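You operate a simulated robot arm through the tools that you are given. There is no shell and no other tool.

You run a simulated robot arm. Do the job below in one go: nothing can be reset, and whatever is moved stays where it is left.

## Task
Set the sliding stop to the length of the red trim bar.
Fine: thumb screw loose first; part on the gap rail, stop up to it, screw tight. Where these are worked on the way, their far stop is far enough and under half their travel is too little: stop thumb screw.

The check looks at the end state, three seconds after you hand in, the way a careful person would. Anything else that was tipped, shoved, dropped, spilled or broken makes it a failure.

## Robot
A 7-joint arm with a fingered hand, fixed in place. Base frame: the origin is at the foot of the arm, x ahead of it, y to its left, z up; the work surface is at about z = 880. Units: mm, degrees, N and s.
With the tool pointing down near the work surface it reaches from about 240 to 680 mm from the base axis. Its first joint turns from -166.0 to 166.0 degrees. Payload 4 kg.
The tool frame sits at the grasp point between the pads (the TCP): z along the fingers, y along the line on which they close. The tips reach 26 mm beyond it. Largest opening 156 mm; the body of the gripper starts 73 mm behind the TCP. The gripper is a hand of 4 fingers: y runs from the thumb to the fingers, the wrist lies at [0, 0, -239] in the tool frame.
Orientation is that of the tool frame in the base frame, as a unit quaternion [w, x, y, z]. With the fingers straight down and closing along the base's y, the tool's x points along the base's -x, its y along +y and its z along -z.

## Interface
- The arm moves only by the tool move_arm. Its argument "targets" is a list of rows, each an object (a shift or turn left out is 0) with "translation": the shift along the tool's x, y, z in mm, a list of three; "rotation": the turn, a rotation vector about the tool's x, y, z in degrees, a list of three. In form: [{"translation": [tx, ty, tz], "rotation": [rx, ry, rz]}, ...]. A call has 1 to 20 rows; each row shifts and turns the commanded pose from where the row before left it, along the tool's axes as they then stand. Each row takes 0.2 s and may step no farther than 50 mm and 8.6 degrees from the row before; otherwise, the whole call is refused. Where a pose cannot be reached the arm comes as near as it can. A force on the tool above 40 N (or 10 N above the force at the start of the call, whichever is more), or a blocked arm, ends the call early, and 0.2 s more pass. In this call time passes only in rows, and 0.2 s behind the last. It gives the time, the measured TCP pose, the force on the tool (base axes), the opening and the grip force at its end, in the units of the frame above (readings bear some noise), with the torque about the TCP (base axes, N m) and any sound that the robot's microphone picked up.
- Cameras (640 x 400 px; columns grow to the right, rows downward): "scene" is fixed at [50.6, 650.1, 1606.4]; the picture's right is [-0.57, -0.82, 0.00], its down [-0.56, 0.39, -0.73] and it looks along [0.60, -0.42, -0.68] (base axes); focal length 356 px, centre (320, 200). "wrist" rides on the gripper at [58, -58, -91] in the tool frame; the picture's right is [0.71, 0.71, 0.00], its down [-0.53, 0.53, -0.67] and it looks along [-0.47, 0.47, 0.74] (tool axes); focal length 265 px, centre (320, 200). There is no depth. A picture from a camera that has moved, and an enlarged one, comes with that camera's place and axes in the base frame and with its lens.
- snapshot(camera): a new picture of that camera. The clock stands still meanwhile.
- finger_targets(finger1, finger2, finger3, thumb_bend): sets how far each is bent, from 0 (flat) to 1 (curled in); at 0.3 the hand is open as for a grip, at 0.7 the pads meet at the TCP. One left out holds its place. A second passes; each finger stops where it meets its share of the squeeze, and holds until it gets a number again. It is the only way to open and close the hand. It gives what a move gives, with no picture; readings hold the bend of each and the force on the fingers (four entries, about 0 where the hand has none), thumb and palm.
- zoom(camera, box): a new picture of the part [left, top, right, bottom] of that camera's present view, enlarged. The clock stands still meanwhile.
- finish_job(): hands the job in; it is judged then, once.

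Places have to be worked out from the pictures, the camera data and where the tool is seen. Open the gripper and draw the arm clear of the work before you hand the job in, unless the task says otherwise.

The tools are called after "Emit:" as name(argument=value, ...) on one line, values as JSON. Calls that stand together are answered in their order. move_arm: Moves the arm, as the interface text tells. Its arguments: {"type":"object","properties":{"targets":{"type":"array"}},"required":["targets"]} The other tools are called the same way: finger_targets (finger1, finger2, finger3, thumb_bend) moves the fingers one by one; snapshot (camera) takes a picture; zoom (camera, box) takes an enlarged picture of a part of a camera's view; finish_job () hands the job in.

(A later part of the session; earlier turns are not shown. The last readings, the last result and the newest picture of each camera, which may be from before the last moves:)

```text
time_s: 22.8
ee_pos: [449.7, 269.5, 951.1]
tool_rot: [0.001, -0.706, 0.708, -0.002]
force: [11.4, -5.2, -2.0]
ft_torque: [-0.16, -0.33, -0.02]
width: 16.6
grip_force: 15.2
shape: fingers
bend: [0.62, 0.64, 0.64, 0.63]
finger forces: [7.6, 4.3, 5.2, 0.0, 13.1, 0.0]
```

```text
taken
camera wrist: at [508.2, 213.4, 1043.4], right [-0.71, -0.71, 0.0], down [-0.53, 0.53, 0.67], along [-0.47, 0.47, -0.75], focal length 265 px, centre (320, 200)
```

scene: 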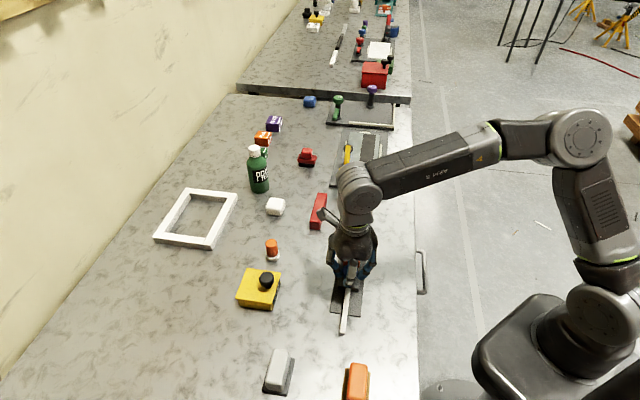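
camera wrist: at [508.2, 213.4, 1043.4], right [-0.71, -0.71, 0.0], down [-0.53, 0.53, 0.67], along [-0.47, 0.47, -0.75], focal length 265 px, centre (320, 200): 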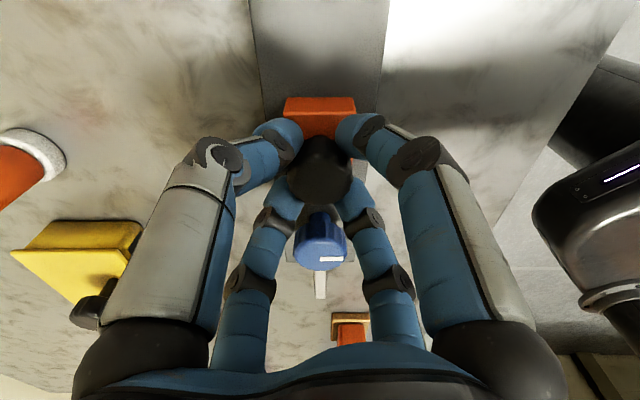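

There is about 12 N of resistance. I compare the stop's distance to the clamp in the scene view to see whether it is sliding.

Emit:
zoom(camera="wrist", box=[220, 80, 420, 310])

Emit:
zoom(camera="scene", box=[310, 220, 400, 310])

```text
1.74 times, centred on (320, 195) of wrist
camera zoom: at [508.2, 213.4, 1043.4], right [-0.71, -0.71, 0.0], down [-0.53, 0.53, 0.67], along [-0.47, 0.47, -0.75], focal length 462 px, centre (320, 209)
```

zoom: 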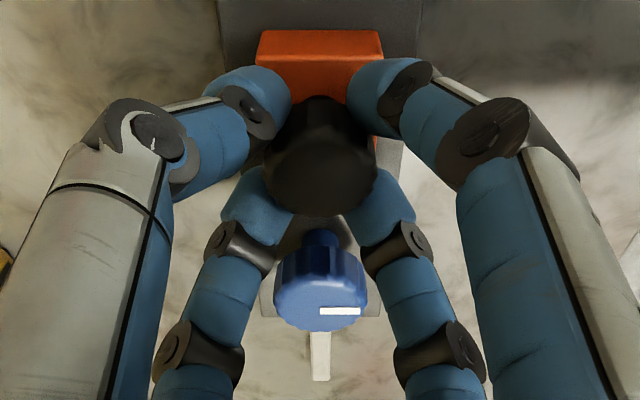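

```text
4.44 times, centred on (355, 265) of scene
camera zoom: at [50.6, 650.1, 1606.4], right [-0.57, -0.82, 0.0], down [-0.56, 0.39, -0.73], along [0.6, -0.42, -0.68], focal length 1581 px, centre (164, -89)
```

zoom: 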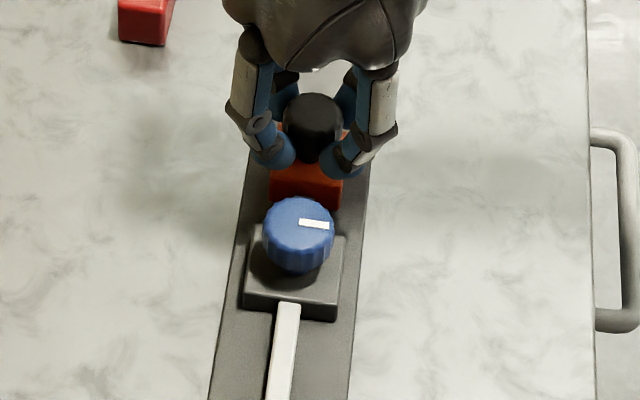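

The orange block has moved about 5 mm with the hand, so the screw is loose and the resistance is just sliding friction. I slide the stop back another 14 mm.

Emit:
move_arm(targets=[{"translation": [-2, 2, 0]}, {"translation": [-2, 2, 0]}, {"translation": [-2, 2, 0]}, {"translation": [-2, 2, 0]}, {"translation": [-2, 2, 0]}])

Emit:
zoom(camera="scene", box=[310, 220, 400, 310])

Emit:
snapshot(camera="scene")

```text
time_s: 24.0
ee_pos: [441.4, 280.4, 952.6]
tool_rot: [0.002, -0.707, 0.708, -0.003]
force: [22.4, -15.4, 6.4]
ft_torque: [-0.56, -0.62, 0.08]
width: 22.8
grip_force: 13.1
shape: fingers
bend: [0.58, 0.69, 0.69, 0.61]
finger forces: [12.4, 0.0, 0.0, 0.0, 13.3, 0.0]
```

```text
4.44 times, centred on (355, 265) of scene
camera zoom: at [50.6, 650.1, 1606.4], right [-0.57, -0.82, 0.0], down [-0.56, 0.39, -0.73], along [0.6, -0.42, -0.68], focal length 1581 px, centre (164, -89)
```

zoom: 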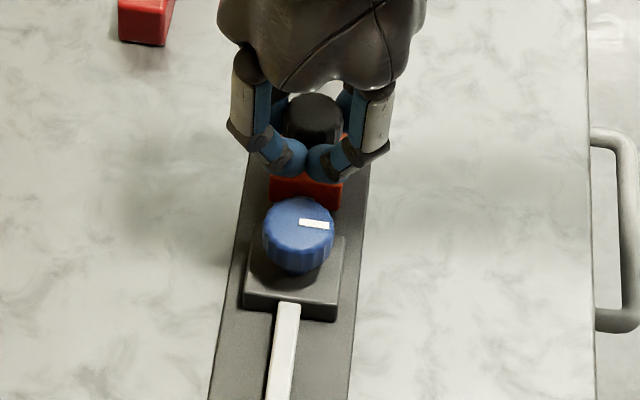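

```text
taken
```

scene: 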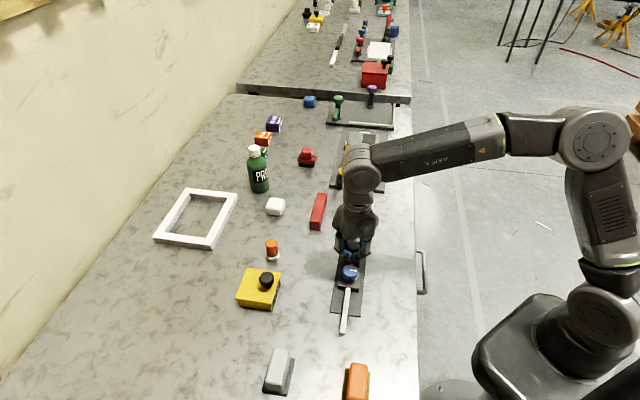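

The stop has stayed put while the fingers gave way, at about 27 N. So it either sits at its rear limit or is still held. I relieve the push by moving back and compare the stop's place with the first picture.

Emit:
move_arm(targets=[{"translation": [2, -2, 0]}, {"translation": [3, -3, 0]}, {"translation": [3, -3, 0]}, {"translation": [3, -3, 0]}, {"translation": [2, -2, 0]}])

Emit:
zoom(camera="scene", box=[260, 180, 420, 340])

Emit:
zoom(camera="scene", box=[320, 225, 380, 285])

```text
time_s: 25.2
ee_pos: [453.1, 271.2, 951.6]
tool_rot: [-0.001, 0.707, -0.707, 0.0]
force: [10.4, 11.8, 7.5]
ft_torque: [0.15, -0.24, 0.45]
width: 21.6
grip_force: 18.7
shape: fingers
bend: [0.59, 0.67, 0.68, 0.62]
finger forces: [9.8, 3.8, 3.3, 0.0, 20.8, 0.0]
```

```text
2.50 times, centred on (340, 260) of scene
camera zoom: at [50.6, 650.1, 1606.4], right [-0.57, -0.82, 0.0], down [-0.56, 0.39, -0.73], along [0.6, -0.42, -0.68], focal length 889 px, centre (270, 50)
```

zoom: 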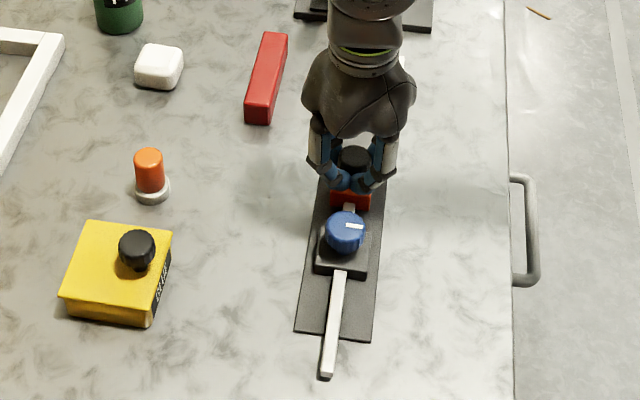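

```text
6.67 times, centred on (350, 255) of scene
camera zoom: at [50.6, 650.1, 1606.4], right [-0.57, -0.82, 0.0], down [-0.56, 0.39, -0.73], along [0.6, -0.42, -0.68], focal length 2372 px, centre (120, -167)
```

zoom: 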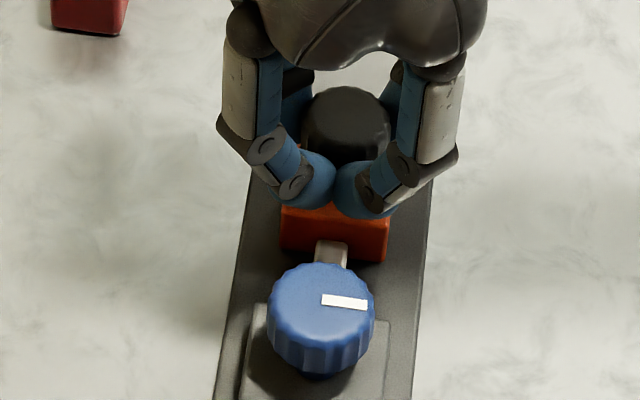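

The stop has slid forward about 9 mm with the hand, and the rod's rear end moved too. So the screw is loose and the starting place was the stop's rear limit. I open the fingers, lift off and look.

Emit:
finger_targets(finger1=0.4, finger2=0.4, finger3=0.4, thumb_bend=0.4)

Emit:
move_arm(targets=[{"translation": [0, 0, -20]}, {"translation": [0, 0, -40]}, {"translation": [0, 0, -40]}, {"translation": [0, 0, -10]}])

Emit:
snapshot(camera="wrist")

Emit:
zoom(camera="scene", box=[260, 180, 420, 340])

```text
time_s: 26.2
ee_pos: [452.7, 270.6, 950.8]
tool_rot: [0.0, -0.707, 0.707, 0.0]
force: [-0.1, 0.3, -0.8]
ft_torque: [0.01, -0.01, 0.01]
width: 78.7
grip_force: 0.1
shape: fingers
bend: [0.4, 0.4, 0.4, 0.4]
finger forces: [0.1, 0.0, 0.0, 0.1, 0.0, 0.0]
```

```text
time_s: 27.2
ee_pos: [452.4, 270.0, 1060.8]
tool_rot: [0.001, -0.707, 0.708, 0.0]
force: [-1.3, 0.5, 0.1]
ft_torque: [0.02, 0.0, -0.02]
width: 78.9
grip_force: 0.0
shape: fingers
bend: [0.4, 0.4, 0.4, 0.4]
finger forces: [0.0, 0.1, 0.1, 0.0, 0.1, 0.0]
```

```text
taken
camera wrist: at [510.6, 211.9, 1152.5], right [-0.71, -0.71, 0.0], down [-0.53, 0.53, 0.67], along [-0.47, 0.47, -0.74], focal length 265 px, centre (320, 200)
```

wrist: 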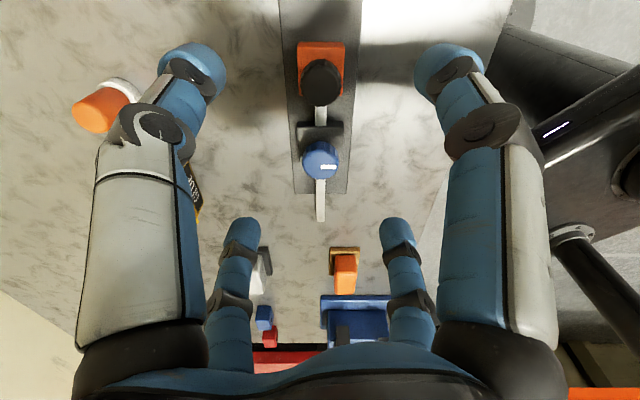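

```text
2.50 times, centred on (340, 260) of scene
camera zoom: at [50.6, 650.1, 1606.4], right [-0.57, -0.82, 0.0], down [-0.56, 0.39, -0.73], along [0.6, -0.42, -0.68], focal length 889 px, centre (270, 50)
```

zoom: 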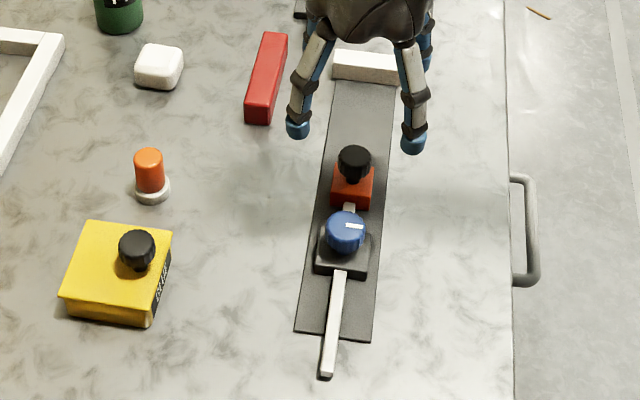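

The stop is now about 9 mm forward of its start, with its face near u=161. Next I test in free air how finger1 looks fully curled and which finger is finger3, to plan the narrow placement.

Emit:
finger_targets(finger1=1.0, finger2=0.3, finger3=0.0, thumb_bend=0.3)

Emit:
snapshot(camera="wrist")

Emit:
zoom(camera="scene", box=[310, 130, 430, 250])

```text
time_s: 28.2
ee_pos: [452.0, 269.0, 1061.6]
tool_rot: [-0.001, 0.707, -0.707, 0.0]
force: [0.1, 0.5, -0.2]
ft_torque: [-0.04, -0.01, -0.02]
width: 87.7
grip_force: 0.0
shape: fingers
bend: [1.0, 0.3, 0.01, 0.3]
finger forces: [0.0, 0.0, 0.0, 0.1, 0.1, 0.0]
```

```text
taken
camera wrist: at [510.8, 211.7, 1152.0], right [-0.71, -0.71, 0.0], down [-0.53, 0.53, 0.67], along [-0.47, 0.47, -0.74], focal length 265 px, centre (320, 200)
```

wrist: 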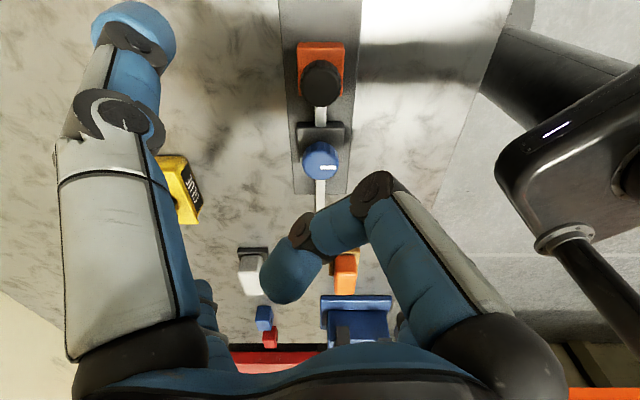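

```text
3.33 times, centred on (370, 190) of scene
camera zoom: at [50.6, 650.1, 1606.4], right [-0.57, -0.82, 0.0], down [-0.56, 0.39, -0.73], along [0.6, -0.42, -0.68], focal length 1186 px, centre (153, 233)
```

zoom: 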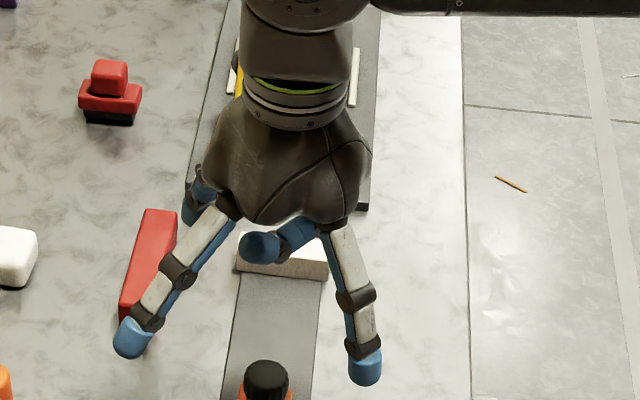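

Mapping is clear: finger1 is +x, finger2 is +y (opposite the thumb) and finger3 is -x. Curled to 1.0, finger1 stays above the TCP plane and out of the way. I rotate the hand so the thumb-finger2 line runs across the bar, then move towards it.

Emit:
move_arm(targets=[{"rotation": [0, 0, 8]}, {"rotation": [0, 0, 8]}, {"rotation": [0, 0, 8]}, {"rotation": [0, 0, 8]}, {"rotation": [0, 0, 8]}, {"rotation": [0, 0, 8]}, {"rotation": [0, 0, 8]}, {"rotation": [0, 0, 8]}, {"rotation": [0, 0, 8]}, {"rotation": [0, 0, 8]}, {"rotation": [0, 0, 8]}, {"rotation": [0, 0, 8]}, {"rotation": [0, 0, 8]}, {"rotation": [0, 0, 8]}, {"rotation": [0, 0, 8]}, {"rotation": [0, 0, 8]}, {"rotation": [0, 0, 7]}, {"translation": [0, 0, 0]}])

Emit:
move_arm(targets=[{"translation": [-32, 22, 0]}, {"translation": [-33, 22, 10]}, {"translation": [-33, 22, 20]}, {"translation": [-33, 23, 21]}, {"translation": [0, 0, 0]}])

Emit:
snapshot(camera="wrist")

Emit:
snapshot(camera="scene")

```text
time_s: 32.0
ee_pos: [479.9, 245.1, 1064.3]
tool_rot: [0.001, 0.374, 0.927, -0.001]
force: [0.7, 0.2, -0.4]
ft_torque: [-0.04, 0.01, 0.0]
width: 87.7
grip_force: 0.0
shape: fingers
bend: [1.0, 0.3, 0.01, 0.3]
finger forces: [0.0, 0.1, 0.0, 0.1, 0.0, 0.0]
out of reach, approached as far as the arm can: row 17
```

```text
time_s: 33.2
ee_pos: [635.1, 215.0, 1013.2]
tool_rot: [0.001, 0.383, 0.924, -0.001]
force: [0.2, 0.2, -0.3]
ft_torque: [-0.01, 0.03, 0.03]
width: 87.5
grip_force: 0.1
shape: fingers
bend: [1.0, 0.3, 0.0, 0.3]
finger forces: [0.0, 0.0, 0.0, 0.1, 0.0, 0.1]
```

```text
taken
camera wrist: at [553.2, 215.7, 1104.2], right [0.0, 1.0, 0.0], down [0.74, 0.0, 0.67], along [0.67, 0.0, -0.74], focal length 265 px, centre (320, 200)
```

wrist: 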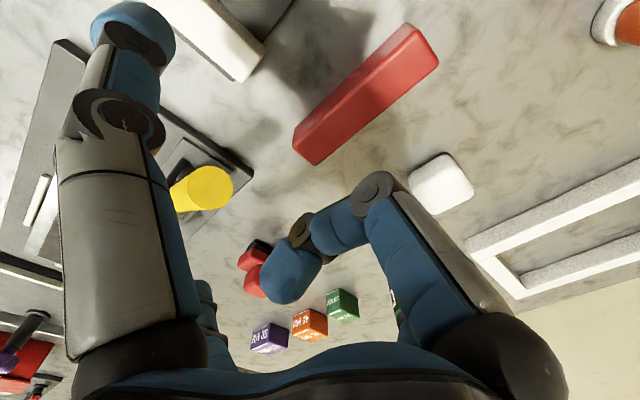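

```text
taken
```

scene: 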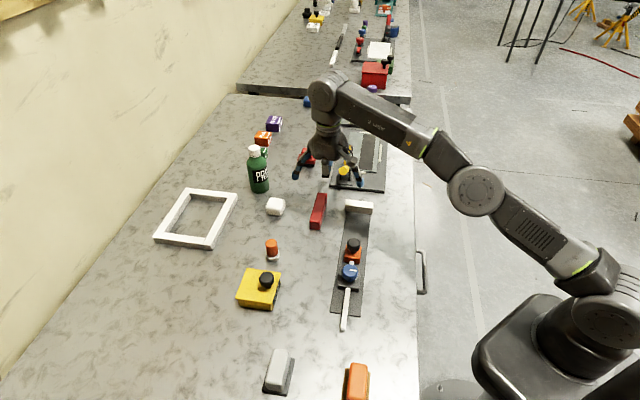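

The hand is now yawed across the bar, though the arm stopped short in the turn and ended about 35 mm further along than planned, at TCP (635, 215, 1013). I zoom to measure the bar relative to the tool.

Emit:
zoom(camera="wrist", box=[270, 0, 470, 180])

```text
2.22 times, centred on (370, 90) of wrist
camera zoom: at [553.2, 215.7, 1104.2], right [0.0, 1.0, 0.0], down [0.74, 0.0, 0.67], along [0.67, 0.0, -0.74], focal length 590 px, centre (209, 444)
```

zoom: 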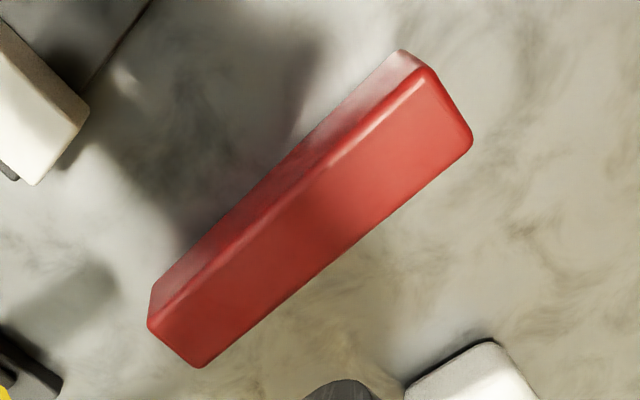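

The bar's top centre is at about (636, 245), with its long axis along the rail direction, 117 to 120 mm long, about 28 mm wide and 30 mm high. I centre above it at z about 960 and check whether the arm reaches.

Emit:
move_arm(targets=[{"translation": [10, 10.5, 13]}, {"translation": [10.3, 10.6, 20]}, {"translation": [0, 0, 20]}, {"translation": [0, 0, 0]}])

Emit:
snapshot(camera="wrist")

Emit:
zoom(camera="scene", box=[270, 130, 390, 250])

```text
time_s: 34.2
ee_pos: [635.8, 243.8, 962.2]
tool_rot: [0.001, 0.383, 0.924, 0.001]
force: [-0.6, 0.3, -0.6]
ft_torque: [0.0, -0.01, -0.03]
width: 87.6
grip_force: 0.1
shape: fingers
bend: [1.0, 0.3, 0.0, 0.3]
finger forces: [0.1, 0.0, 0.0, 0.1, 0.0, 0.1]
```

```text
taken
camera wrist: at [554.3, 244.8, 1053.1], right [0.0, 1.0, 0.0], down [0.74, 0.0, 0.67], along [0.67, 0.0, -0.74], focal length 265 px, centre (320, 200)
```

wrist: 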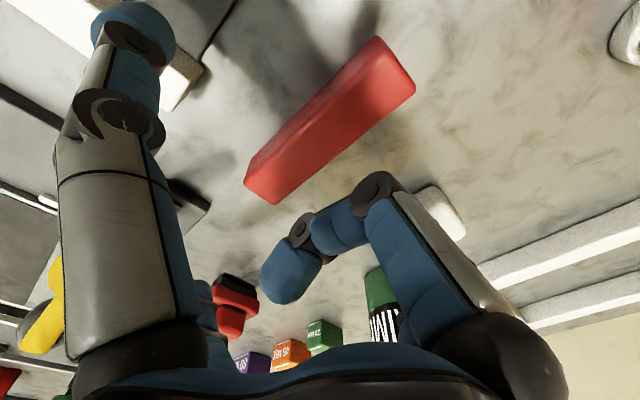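

```text
3.33 times, centred on (330, 190) of scene
camera zoom: at [50.6, 650.1, 1606.4], right [-0.57, -0.82, 0.0], down [-0.56, 0.39, -0.73], along [0.6, -0.42, -0.68], focal length 1186 px, centre (287, 233)
```

zoom: 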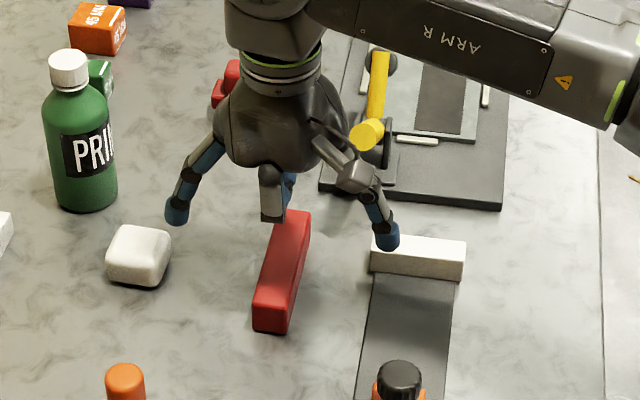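

The arm reaches, and the bar centre lies on the tool axis. To keep the thumb well clear of the fence and rail, I narrow thumb and finger2 to 0.45, then lower to z about 917.

Emit:
finger_targets(finger2=0.45, thumb_bend=0.45)

Emit:
move_arm(targets=[{"translation": [0, 0, 15]}, {"translation": [0, 0, 15]}, {"translation": [0, 0, 10]}, {"translation": [0, 0, 5]}, {"translation": [0, 0, 0]}])

Emit:
snapshot(camera="wrist")

Emit:
zoom(camera="scene", box=[270, 130, 390, 250])

```text
time_s: 35.2
ee_pos: [636.9, 243.9, 961.5]
tool_rot: [0.0, 0.383, 0.924, 0.0]
force: [-0.4, 0.0, 0.9]
ft_torque: [0.05, 0.01, 0.0]
width: 70.2
grip_force: 0.1
shape: fingers
bend: [1.0, 0.45, 0.0, 0.45]
finger forces: [0.0, 0.0, 0.1, 0.0, 0.0, 0.0]
```

```text
time_s: 36.4
ee_pos: [636.2, 246.6, 917.3]
tool_rot: [0.0, 0.382, 0.924, 0.0]
force: [-0.1, 0.6, 0.2]
ft_torque: [-0.01, 0.0, -0.01]
width: 70.1
grip_force: 0.0
shape: fingers
bend: [1.0, 0.45, 0.0, 0.45]
finger forces: [0.0, 0.0, 0.1, 0.1, 0.0, 0.1]
```

```text
taken
camera wrist: at [554.0, 246.8, 1007.5], right [0.0, 1.0, 0.0], down [0.74, 0.0, 0.67], along [0.67, 0.0, -0.74], focal length 265 px, centre (320, 200)
```

wrist: 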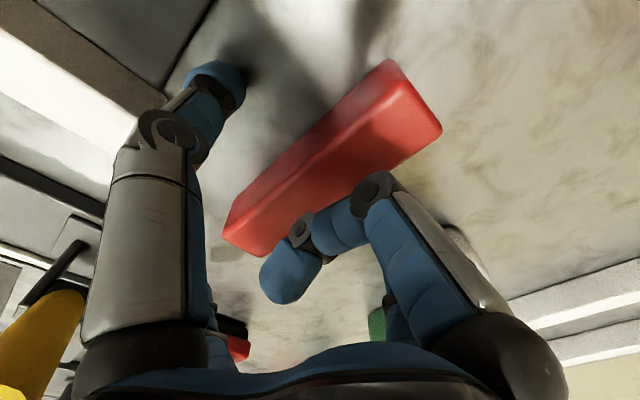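

```text
3.33 times, centred on (330, 190) of scene
camera zoom: at [50.6, 650.1, 1606.4], right [-0.57, -0.82, 0.0], down [-0.56, 0.39, -0.73], along [0.6, -0.42, -0.68], focal length 1186 px, centre (287, 233)
```

zoom: 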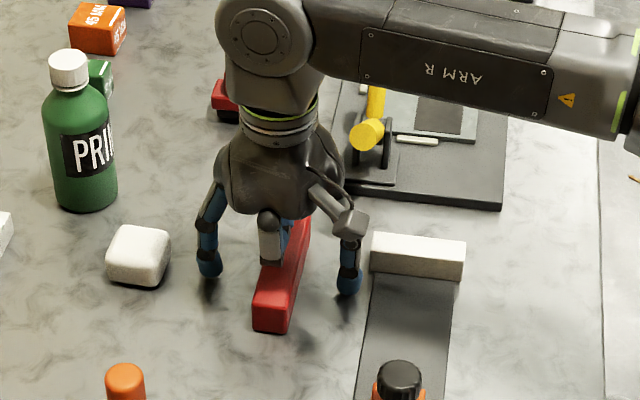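

The bar lies between thumb and finger2, nothing else is touched, and the TCP is at z=917. I close the thumb and finger2 on the bar.

Emit:
finger_targets(finger2=0.75, thumb_bend=0.75)

Emit:
snapshot(camera="wrist")

Emit:
zoom(camera="scene", box=[270, 130, 390, 250])

```text
time_s: 37.4
ee_pos: [635.6, 245.9, 917.2]
tool_rot: [0.0, 0.383, 0.924, 0.001]
force: [-1.3, -0.8, 3.2]
ft_torque: [0.03, 0.0, 0.0]
width: 44.6
grip_force: 11.2
shape: fingers
bend: [1.0, 0.6, 0.0, 0.68]
finger forces: [0.0, 9.6, 0.0, 0.0, 11.4, 0.0]
```

```text
taken
camera wrist: at [554.0, 246.7, 1007.9], right [0.0, 1.0, 0.0], down [0.74, 0.0, 0.67], along [0.67, 0.0, -0.74], focal length 265 px, centre (320, 200)
```

wrist: 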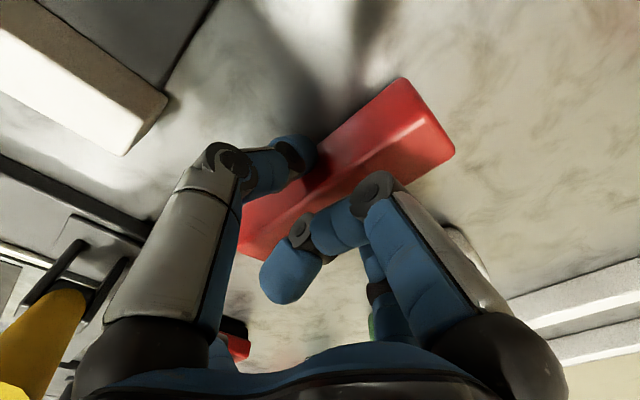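

```text
3.33 times, centred on (330, 190) of scene
camera zoom: at [50.6, 650.1, 1606.4], right [-0.57, -0.82, 0.0], down [-0.56, 0.39, -0.73], along [0.6, -0.42, -0.68], focal length 1186 px, centre (287, 233)
```

zoom: 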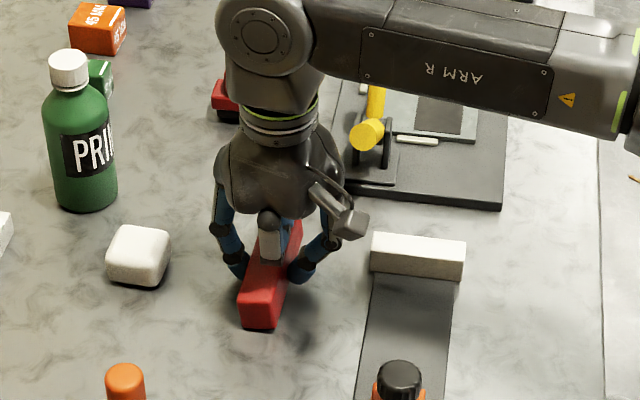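

The bar is held between finger2 (9.6 N) and thumb (11.4 N), shifted about 7 mm away from the robot in the hand. I lift slowly by 30 mm and check that it hangs level.

Emit:
move_arm(targets=[{"translation": [0, 0, -5]}, {"translation": [0, 0, -10]}, {"translation": [0, 0, -15]}, {"translation": [0, 0, 0]}])

Emit:
snapshot(camera="wrist")

Emit:
zoom(camera="scene", box=[270, 130, 390, 250])

```text
time_s: 38.4
ee_pos: [636.7, 244.6, 947.1]
tool_rot: [0.001, 0.383, 0.924, 0.0]
force: [0.2, 0.1, -1.1]
ft_torque: [-0.03, -0.01, -0.01]
width: 44.0
grip_force: 10.0
shape: fingers
bend: [1.0, 0.59, 0.0, 0.68]
finger forces: [0.0, 10.0, 0.0, 0.0, 9.8, 0.0]
```

```text
taken
camera wrist: at [555.3, 244.9, 1037.7], right [0.0, 1.0, 0.0], down [0.74, 0.0, 0.67], along [0.67, 0.0, -0.74], focal length 265 px, centre (320, 200)
```

wrist: 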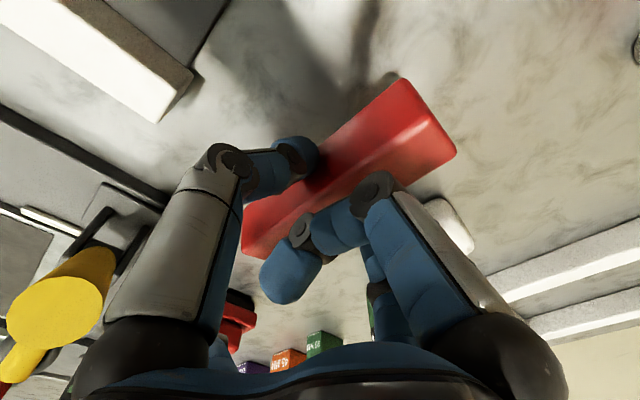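

```text
3.33 times, centred on (330, 190) of scene
camera zoom: at [50.6, 650.1, 1606.4], right [-0.57, -0.82, 0.0], down [-0.56, 0.39, -0.73], along [0.6, -0.42, -0.68], focal length 1186 px, centre (287, 233)
```

zoom: 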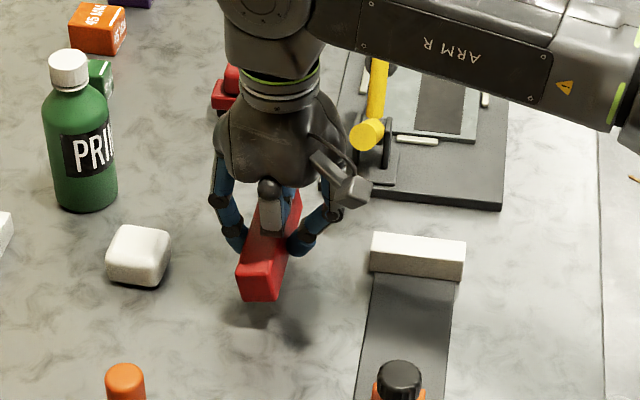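

The bar is off the table and unchanged in the hand. I zoom in to measure its place in the tool frame.

Emit:
zoom(camera="wrist", box=[230, 60, 470, 270])

Emit:
zoom(camera="scene", box=[300, 170, 370, 230])

```text
1.90 times, centred on (350, 165) of wrist
camera zoom: at [555.3, 244.9, 1037.7], right [0.0, 1.0, 0.0], down [0.74, 0.0, 0.67], along [0.67, 0.0, -0.74], focal length 506 px, centre (263, 267)
```

zoom: 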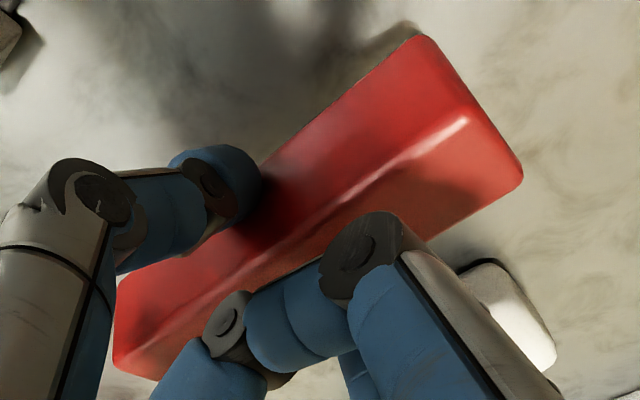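

```text
6.67 times, centred on (335, 200) of scene
camera zoom: at [50.6, 650.1, 1606.4], right [-0.57, -0.82, 0.0], down [-0.56, 0.39, -0.73], along [0.6, -0.42, -0.68], focal length 2372 px, centre (220, 200)
```

zoom: 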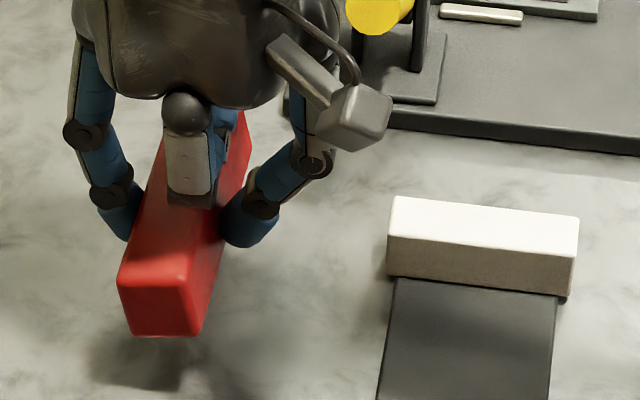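

I zoom further on the bar's near end to check for any roll in the grip.

Emit:
zoom(camera="scene", box=[310, 200, 345, 225])

Emit:
zoom(camera="wrist", box=[370, 70, 470, 180])

```text
16.00 times, centred on (328, 212) of scene
camera zoom: at [50.6, 650.1, 1606.4], right [-0.57, -0.82, 0.0], down [-0.56, 0.39, -0.73], along [0.6, -0.42, -0.68], focal length 5692 px, centre (200, 0)
```

zoom: 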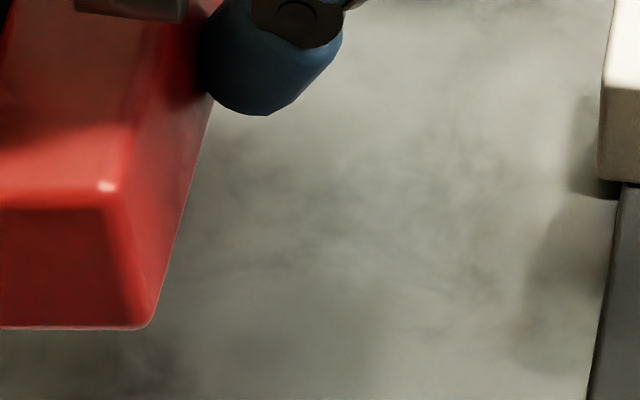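

```text
3.64 times, centred on (420, 125) of wrist
camera zoom: at [555.3, 244.9, 1037.7], right [0.0, 1.0, 0.0], down [0.74, 0.0, 0.67], along [0.67, 0.0, -0.74], focal length 965 px, centre (-44, 473)
```

zoom: 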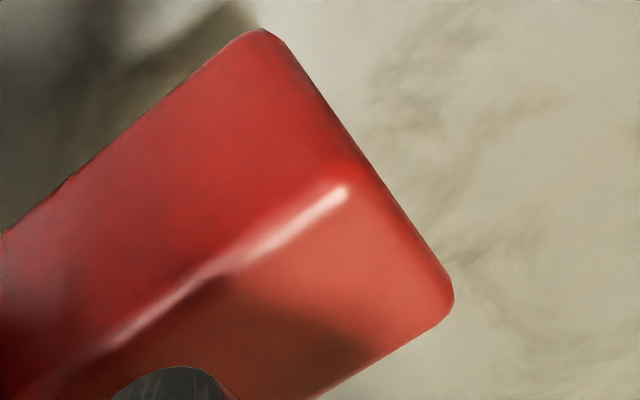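

The bar has rolled about 14 degrees in the grip, because the thumb pushed further than finger2. I'll set it down again a little nearer on the bare table and regrip it centred, limiting the thumb's bend. First I move 25 mm back and lower until it just touches.

Emit:
move_arm(targets=[{"translation": [0, -12, 0]}, {"translation": [0, -13, 0]}, {"translation": [0, 0, 12]}, {"translation": [0, 0, 8]}, {"translation": [0, 0, 3]}, {"translation": [0, 0, 2]}, {"translation": [0, 0, 2]}])

Emit:
zoom(camera="scene", box=[300, 170, 370, 230])

```text
time_s: 40.0
ee_pos: [619.7, 226.9, 918.3]
tool_rot: [-0.001, 0.383, 0.924, 0.0]
force: [-0.5, 0.0, -1.7]
ft_torque: [0.0, 0.02, 0.0]
width: 43.5
grip_force: 9.8
shape: fingers
bend: [1.0, 0.59, 0.0, 0.68]
finger forces: [0.0, 10.0, 0.0, 0.0, 9.7, 0.0]
```

```text
6.67 times, centred on (335, 200) of scene
camera zoom: at [50.6, 650.1, 1606.4], right [-0.57, -0.82, 0.0], down [-0.56, 0.39, -0.73], along [0.6, -0.42, -0.68], focal length 2372 px, centre (220, 200)
```

zoom: 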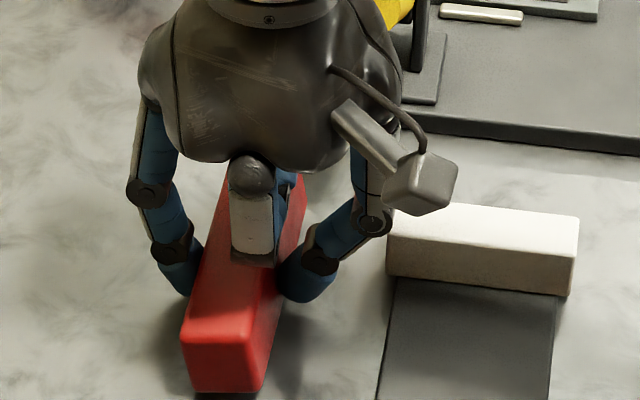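

No contact force yet, and the bar should be about 1 mm above the table. I lower 2 mm more in small steps.

Emit:
move_arm(targets=[{"translation": [0, 0, 1]}, {"translation": [0, 0, 1]}, {"translation": [0, 0, 0.5]}])

Emit:
zoom(camera="scene", box=[300, 180, 370, 240])

```text
time_s: 40.8
ee_pos: [619.1, 228.2, 916.9]
tool_rot: [0.0, 0.383, 0.924, 0.0]
force: [0.8, -0.2, 1.5]
ft_torque: [0.03, -0.03, 0.02]
width: 43.8
grip_force: 10.0
shape: fingers
bend: [1.0, 0.59, 0.0, 0.67]
finger forces: [0.0, 9.8, 0.0, 0.0, 10.2, 0.0]
```

```text
6.67 times, centred on (335, 210) of scene
camera zoom: at [50.6, 650.1, 1606.4], right [-0.57, -0.82, 0.0], down [-0.56, 0.39, -0.73], along [0.6, -0.42, -0.68], focal length 2372 px, centre (220, 133)
```

zoom: 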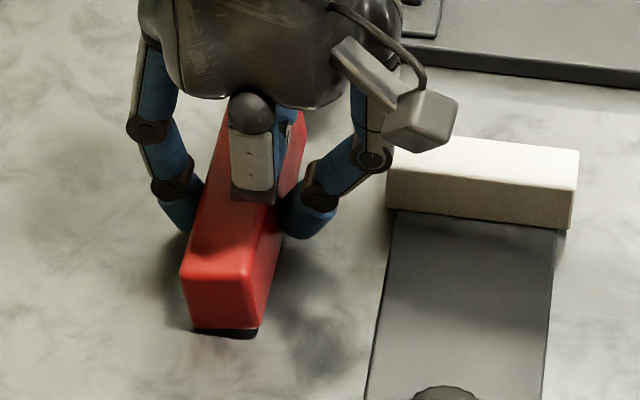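

Contact is just starting (Fz went from -1.7 to +1.5 N). I release the bar so that it settles flat.

Emit:
finger_targets(finger2=0.48, thumb_bend=0.48)

Emit:
zoom(camera="scene", box=[300, 180, 370, 240])

Emit:
snapshot(camera="wrist")

```text
time_s: 41.8
ee_pos: [618.9, 226.8, 917.7]
tool_rot: [0.0, 0.383, 0.924, 0.0]
force: [1.0, 1.0, 1.2]
ft_torque: [0.05, 0.0, -0.07]
width: 65.2
grip_force: 0.7
shape: fingers
bend: [1.0, 0.48, 0.0, 0.49]
finger forces: [0.0, 0.0, 0.0, 0.0, 1.9, 0.0]
```

```text
6.67 times, centred on (335, 210) of scene
camera zoom: at [50.6, 650.1, 1606.4], right [-0.57, -0.82, 0.0], down [-0.56, 0.39, -0.73], along [0.6, -0.42, -0.68], focal length 2372 px, centre (220, 133)
```

zoom: 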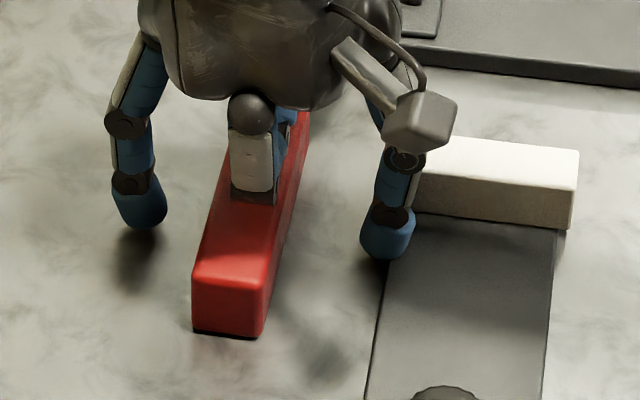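

```text
taken
camera wrist: at [536.6, 227.8, 1008.3], right [0.0, 1.0, 0.0], down [0.74, 0.0, 0.67], along [0.67, 0.0, -0.74], focal length 265 px, centre (320, 200)
```

wrist: 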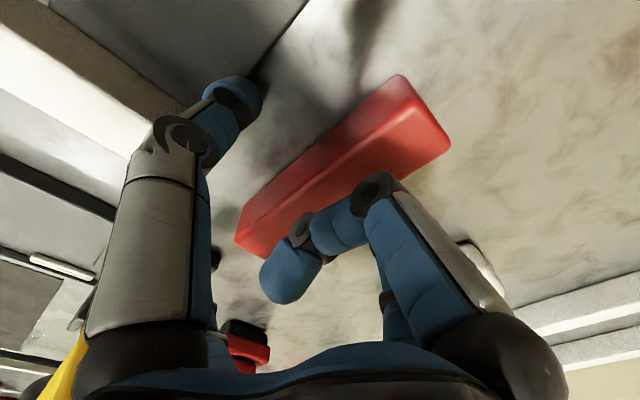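

The thumb reads 1.9 N because its tip brushes the rail's edge at mid-bend. I raise the hand 12 mm and measure the bar again.

Emit:
move_arm(targets=[{"translation": [0, 0, -6]}, {"translation": [0, 0, -6]}, {"translation": [0, 0, 0]}])

Emit:
zoom(camera="wrist", box=[220, 60, 480, 270])

Emit:
zoom(camera="scene", box=[300, 180, 370, 240])

```text
time_s: 42.6
ee_pos: [619.5, 228.4, 928.2]
tool_rot: [0.0, 0.383, 0.924, 0.0]
force: [0.1, 1.2, -0.6]
ft_torque: [0.02, -0.01, -0.01]
width: 66.4
grip_force: 0.1
shape: fingers
bend: [1.0, 0.48, 0.0, 0.48]
finger forces: [0.0, 0.0, 0.0, 0.0, 0.0, 0.0]
```

```text
1.90 times, centred on (350, 165) of wrist
camera zoom: at [536.5, 228.1, 1019.5], right [0.0, 1.0, 0.0], down [0.74, 0.0, 0.67], along [0.67, 0.0, -0.74], focal length 506 px, centre (263, 267)
```

zoom: 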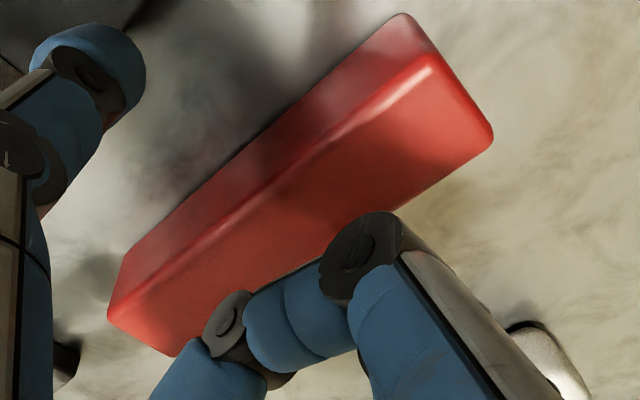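

```text
6.67 times, centred on (335, 210) of scene
camera zoom: at [50.6, 650.1, 1606.4], right [-0.57, -0.82, 0.0], down [-0.56, 0.39, -0.73], along [0.6, -0.42, -0.68], focal length 2372 px, centre (220, 133)
```

zoom: 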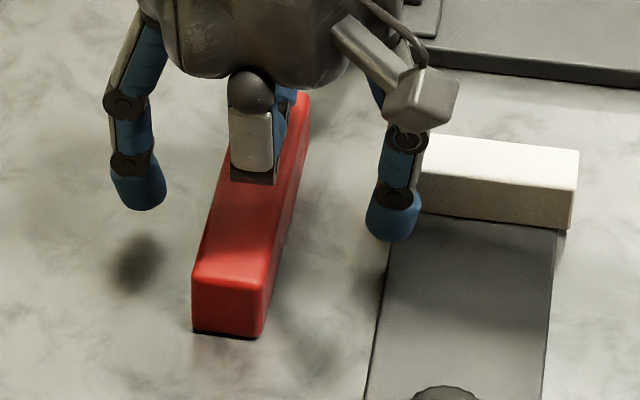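

The bar lies flat, centred about 6.6 mm further from the robot than the TCP. I narrow both fingers to 0.54 so the thumb clears the rail, centre over the bar and lower to z about 917.

Emit:
finger_targets(finger2=0.53, thumb_bend=0.53)

Emit:
move_arm(targets=[{"translation": [-2.4, 6.6, 0]}, {"translation": [0, 0, 4]}, {"translation": [0, 0, 4]}, {"translation": [0, 0, 3.5]}, {"translation": [0, 0, 0]}])

Emit:
zoom(camera="wrist", box=[220, 60, 480, 270])

Emit:
zoom(camera="scene", box=[300, 180, 370, 240])

```text
time_s: 43.6
ee_pos: [619.2, 227.5, 927.8]
tool_rot: [0.0, 0.382, 0.924, 0.0]
force: [0.2, -0.3, -0.6]
ft_torque: [-0.02, 0.0, -0.02]
width: 60.6
grip_force: 0.1
shape: fingers
bend: [1.0, 0.53, 0.0, 0.53]
finger forces: [0.1, 0.0, 0.0, 0.0, 0.1, 0.0]
```

```text
time_s: 44.8
ee_pos: [623.6, 229.9, 916.3]
tool_rot: [0.0, 0.383, 0.924, 0.0]
force: [-0.3, -0.7, 0.6]
ft_torque: [-0.04, 0.03, 0.0]
width: 60.5
grip_force: 0.1
shape: fingers
bend: [1.0, 0.53, 0.0, 0.53]
finger forces: [0.1, 0.0, 0.0, 0.0, 0.0, 0.1]
```

```text
1.90 times, centred on (350, 165) of wrist
camera zoom: at [542.3, 230.2, 1008.3], right [0.0, 1.0, 0.0], down [0.74, 0.0, 0.67], along [0.67, 0.0, -0.74], focal length 506 px, centre (263, 267)
```

zoom: 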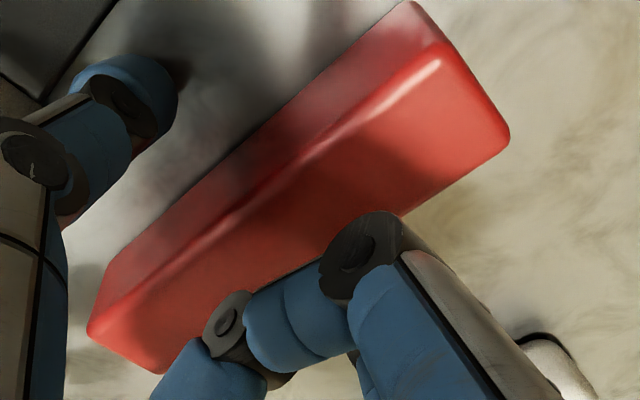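

```text
6.67 times, centred on (335, 210) of scene
camera zoom: at [50.6, 650.1, 1606.4], right [-0.57, -0.82, 0.0], down [-0.56, 0.39, -0.73], along [0.6, -0.42, -0.68], focal length 2372 px, centre (220, 133)
```

zoom: 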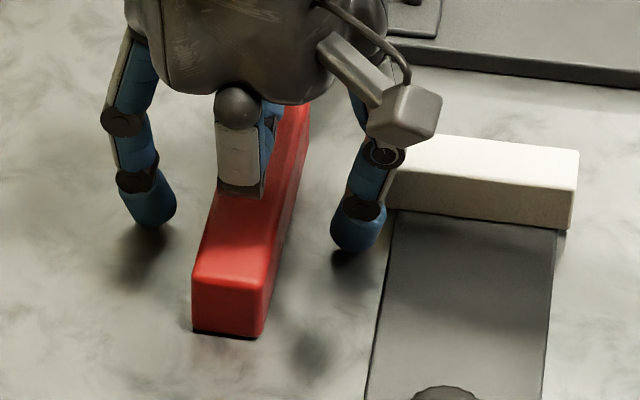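

The bar is centred between thumb and finger2. I close with the thumb limited to 0.64 so that the grip stays centred.

Emit:
finger_targets(finger2=0.75, thumb_bend=0.64)

Emit:
zoom(camera="wrist", box=[220, 60, 480, 270])

Emit:
zoom(camera="scene", box=[300, 180, 370, 240])

```text
time_s: 45.8
ee_pos: [623.9, 229.4, 917.0]
tool_rot: [0.0, 0.383, 0.924, 0.001]
force: [1.7, 1.3, 3.7]
ft_torque: [0.0, -0.03, 0.01]
width: 52.2
grip_force: 6.5
shape: fingers
bend: [1.0, 0.65, 0.0, 0.61]
finger forces: [0.0, 7.9, 0.0, 0.0, 5.8, 0.1]
```

```text
1.90 times, centred on (350, 165) of wrist
camera zoom: at [542.3, 230.3, 1008.6], right [0.0, 1.0, 0.0], down [0.74, 0.0, 0.67], along [0.67, 0.0, -0.74], focal length 506 px, centre (263, 267)
```

zoom: 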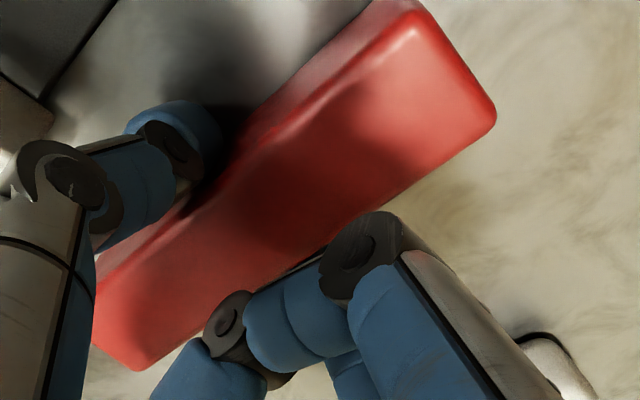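

```text
6.67 times, centred on (335, 210) of scene
camera zoom: at [50.6, 650.1, 1606.4], right [-0.57, -0.82, 0.0], down [-0.56, 0.39, -0.73], along [0.6, -0.42, -0.68], focal length 2372 px, centre (220, 133)
```

zoom: 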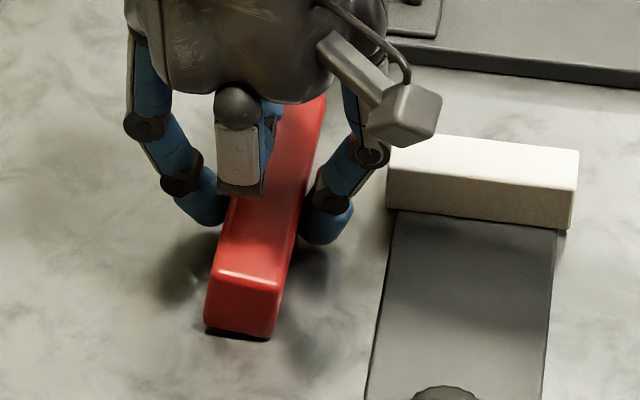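

The bar rolled the other way this time, because finger2 pushed further (0.65 against 0.61). With the bar still on the table I reopen slightly and close both to the same limit of 0.65 for an even grip.

Emit:
finger_targets(finger2=0.56, thumb_bend=0.56)

Emit:
finger_targets(finger2=0.65, thumb_bend=0.65)

Emit:
zoom(camera="scene", box=[300, 180, 370, 240])

Emit:
zoom(camera="wrist", box=[220, 60, 480, 270])

```text
time_s: 46.8
ee_pos: [624.1, 228.7, 917.4]
tool_rot: [0.001, 0.383, 0.924, -0.001]
force: [-0.1, 0.3, -0.2]
ft_torque: [-0.01, 0.0, -0.02]
width: 57.0
grip_force: 0.0
shape: fingers
bend: [1.0, 0.56, 0.0, 0.56]
finger forces: [0.0, 0.1, 0.1, 0.1, 0.0, 0.1]
```

```text
time_s: 47.8
ee_pos: [625.0, 230.7, 917.2]
tool_rot: [0.0, 0.383, 0.924, 0.001]
force: [0.3, 0.2, -0.2]
ft_torque: [-0.01, 0.0, 0.02]
width: 49.4
grip_force: 2.7
shape: fingers
bend: [1.0, 0.62, 0.0, 0.64]
finger forces: [0.0, 2.3, 0.0, 0.0, 2.0, 0.0]
```

```text
6.67 times, centred on (335, 210) of scene
camera zoom: at [50.6, 650.1, 1606.4], right [-0.57, -0.82, 0.0], down [-0.56, 0.39, -0.73], along [0.6, -0.42, -0.68], focal length 2372 px, centre (220, 133)
```

zoom: 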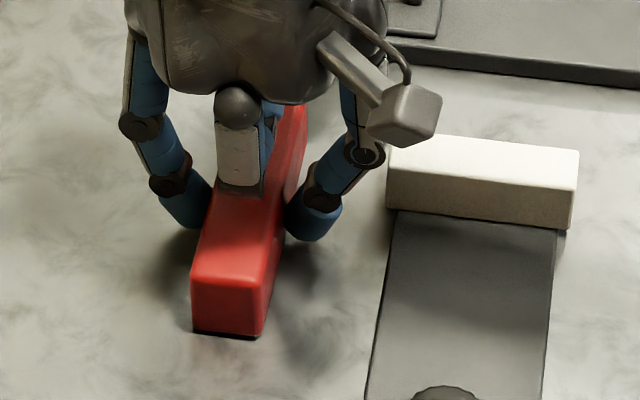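

```text
1.90 times, centred on (350, 165) of wrist
camera zoom: at [542.3, 230.2, 1008.4], right [0.0, 1.0, 0.0], down [0.74, 0.0, 0.67], along [0.67, 0.0, -0.74], focal length 506 px, centre (263, 267)
```

zoom: 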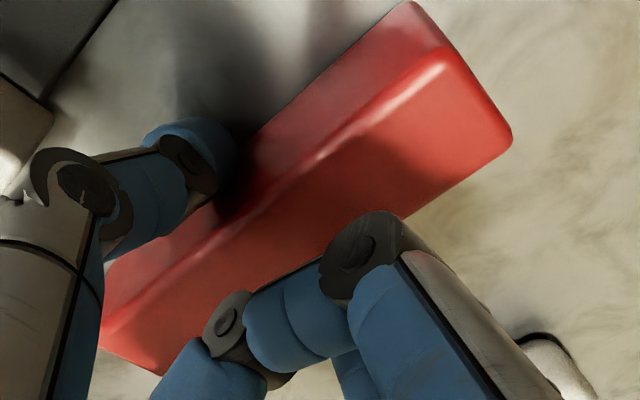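

The bar is now flat in the grip, but held lightly (2.3 N). I raise both targets evenly to firm up the grip.

Emit:
finger_targets(finger2=0.68, thumb_bend=0.67)

Emit:
zoom(camera="scene", box=[300, 180, 370, 240])

```text
time_s: 48.8
ee_pos: [624.4, 229.0, 917.4]
tool_rot: [0.0, 0.383, 0.924, 0.0]
force: [0.6, -0.3, -0.1]
ft_torque: [-0.02, -0.01, 0.02]
width: 48.5
grip_force: 5.0
shape: fingers
bend: [1.0, 0.63, 0.0, 0.64]
finger forces: [0.0, 4.9, 0.0, 0.0, 5.0, 0.0]
```

```text
6.67 times, centred on (335, 210) of scene
camera zoom: at [50.6, 650.1, 1606.4], right [-0.57, -0.82, 0.0], down [-0.56, 0.39, -0.73], along [0.6, -0.42, -0.68], focal length 2372 px, centre (220, 133)
```

zoom: 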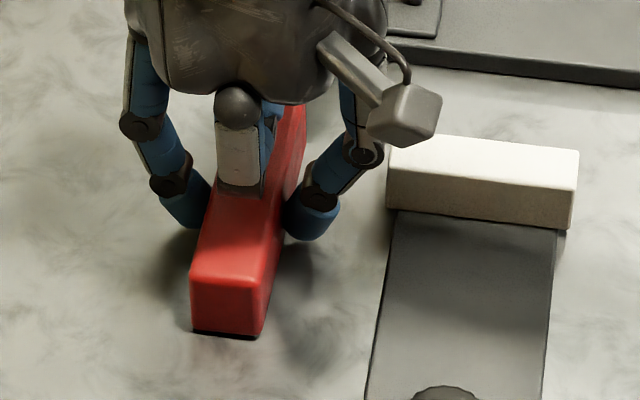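

Even grip at 5 N each with the bar flat. I lift 35 mm and check.

Emit:
move_arm(targets=[{"translation": [0, 0, -4]}, {"translation": [0, 0, -8]}, {"translation": [0, 0, -12]}, {"translation": [0, 0, -12]}, {"translation": [0, 0, 0]}])

Emit:
zoom(camera="scene", box=[300, 170, 370, 230])

Emit:
zoom(camera="wrist", box=[220, 60, 480, 270])

```text
time_s: 50.0
ee_pos: [625.9, 231.0, 954.7]
tool_rot: [0.001, 0.383, 0.924, -0.001]
force: [0.2, 0.1, -1.6]
ft_torque: [-0.01, 0.02, 0.0]
width: 48.5
grip_force: 4.7
shape: fingers
bend: [1.0, 0.63, 0.0, 0.64]
finger forces: [0.0, 4.9, 0.0, 0.0, 4.7, 0.0]
```

```text
6.67 times, centred on (335, 200) of scene
camera zoom: at [50.6, 650.1, 1606.4], right [-0.57, -0.82, 0.0], down [-0.56, 0.39, -0.73], along [0.6, -0.42, -0.68], focal length 2372 px, centre (220, 200)
```

zoom: 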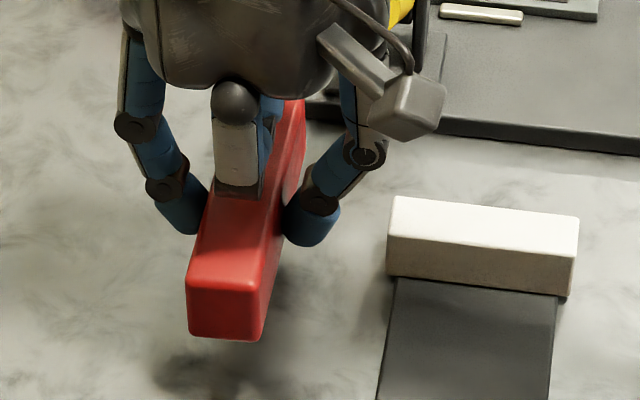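

```text
1.90 times, centred on (350, 165) of wrist
camera zoom: at [542.6, 231.3, 1044.8], right [0.0, 1.0, 0.0], down [0.74, 0.0, 0.67], along [0.67, 0.0, -0.74], focal length 506 px, centre (263, 267)
```

zoom: 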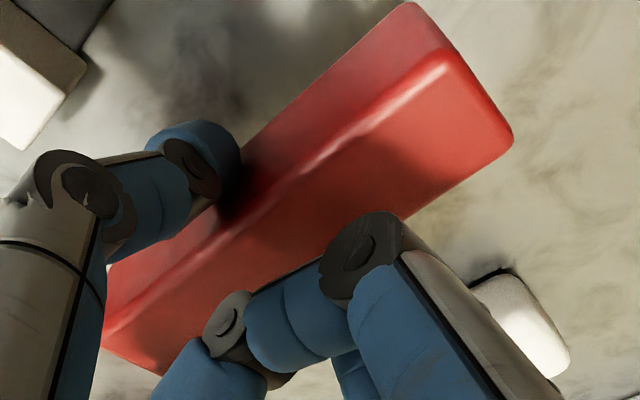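

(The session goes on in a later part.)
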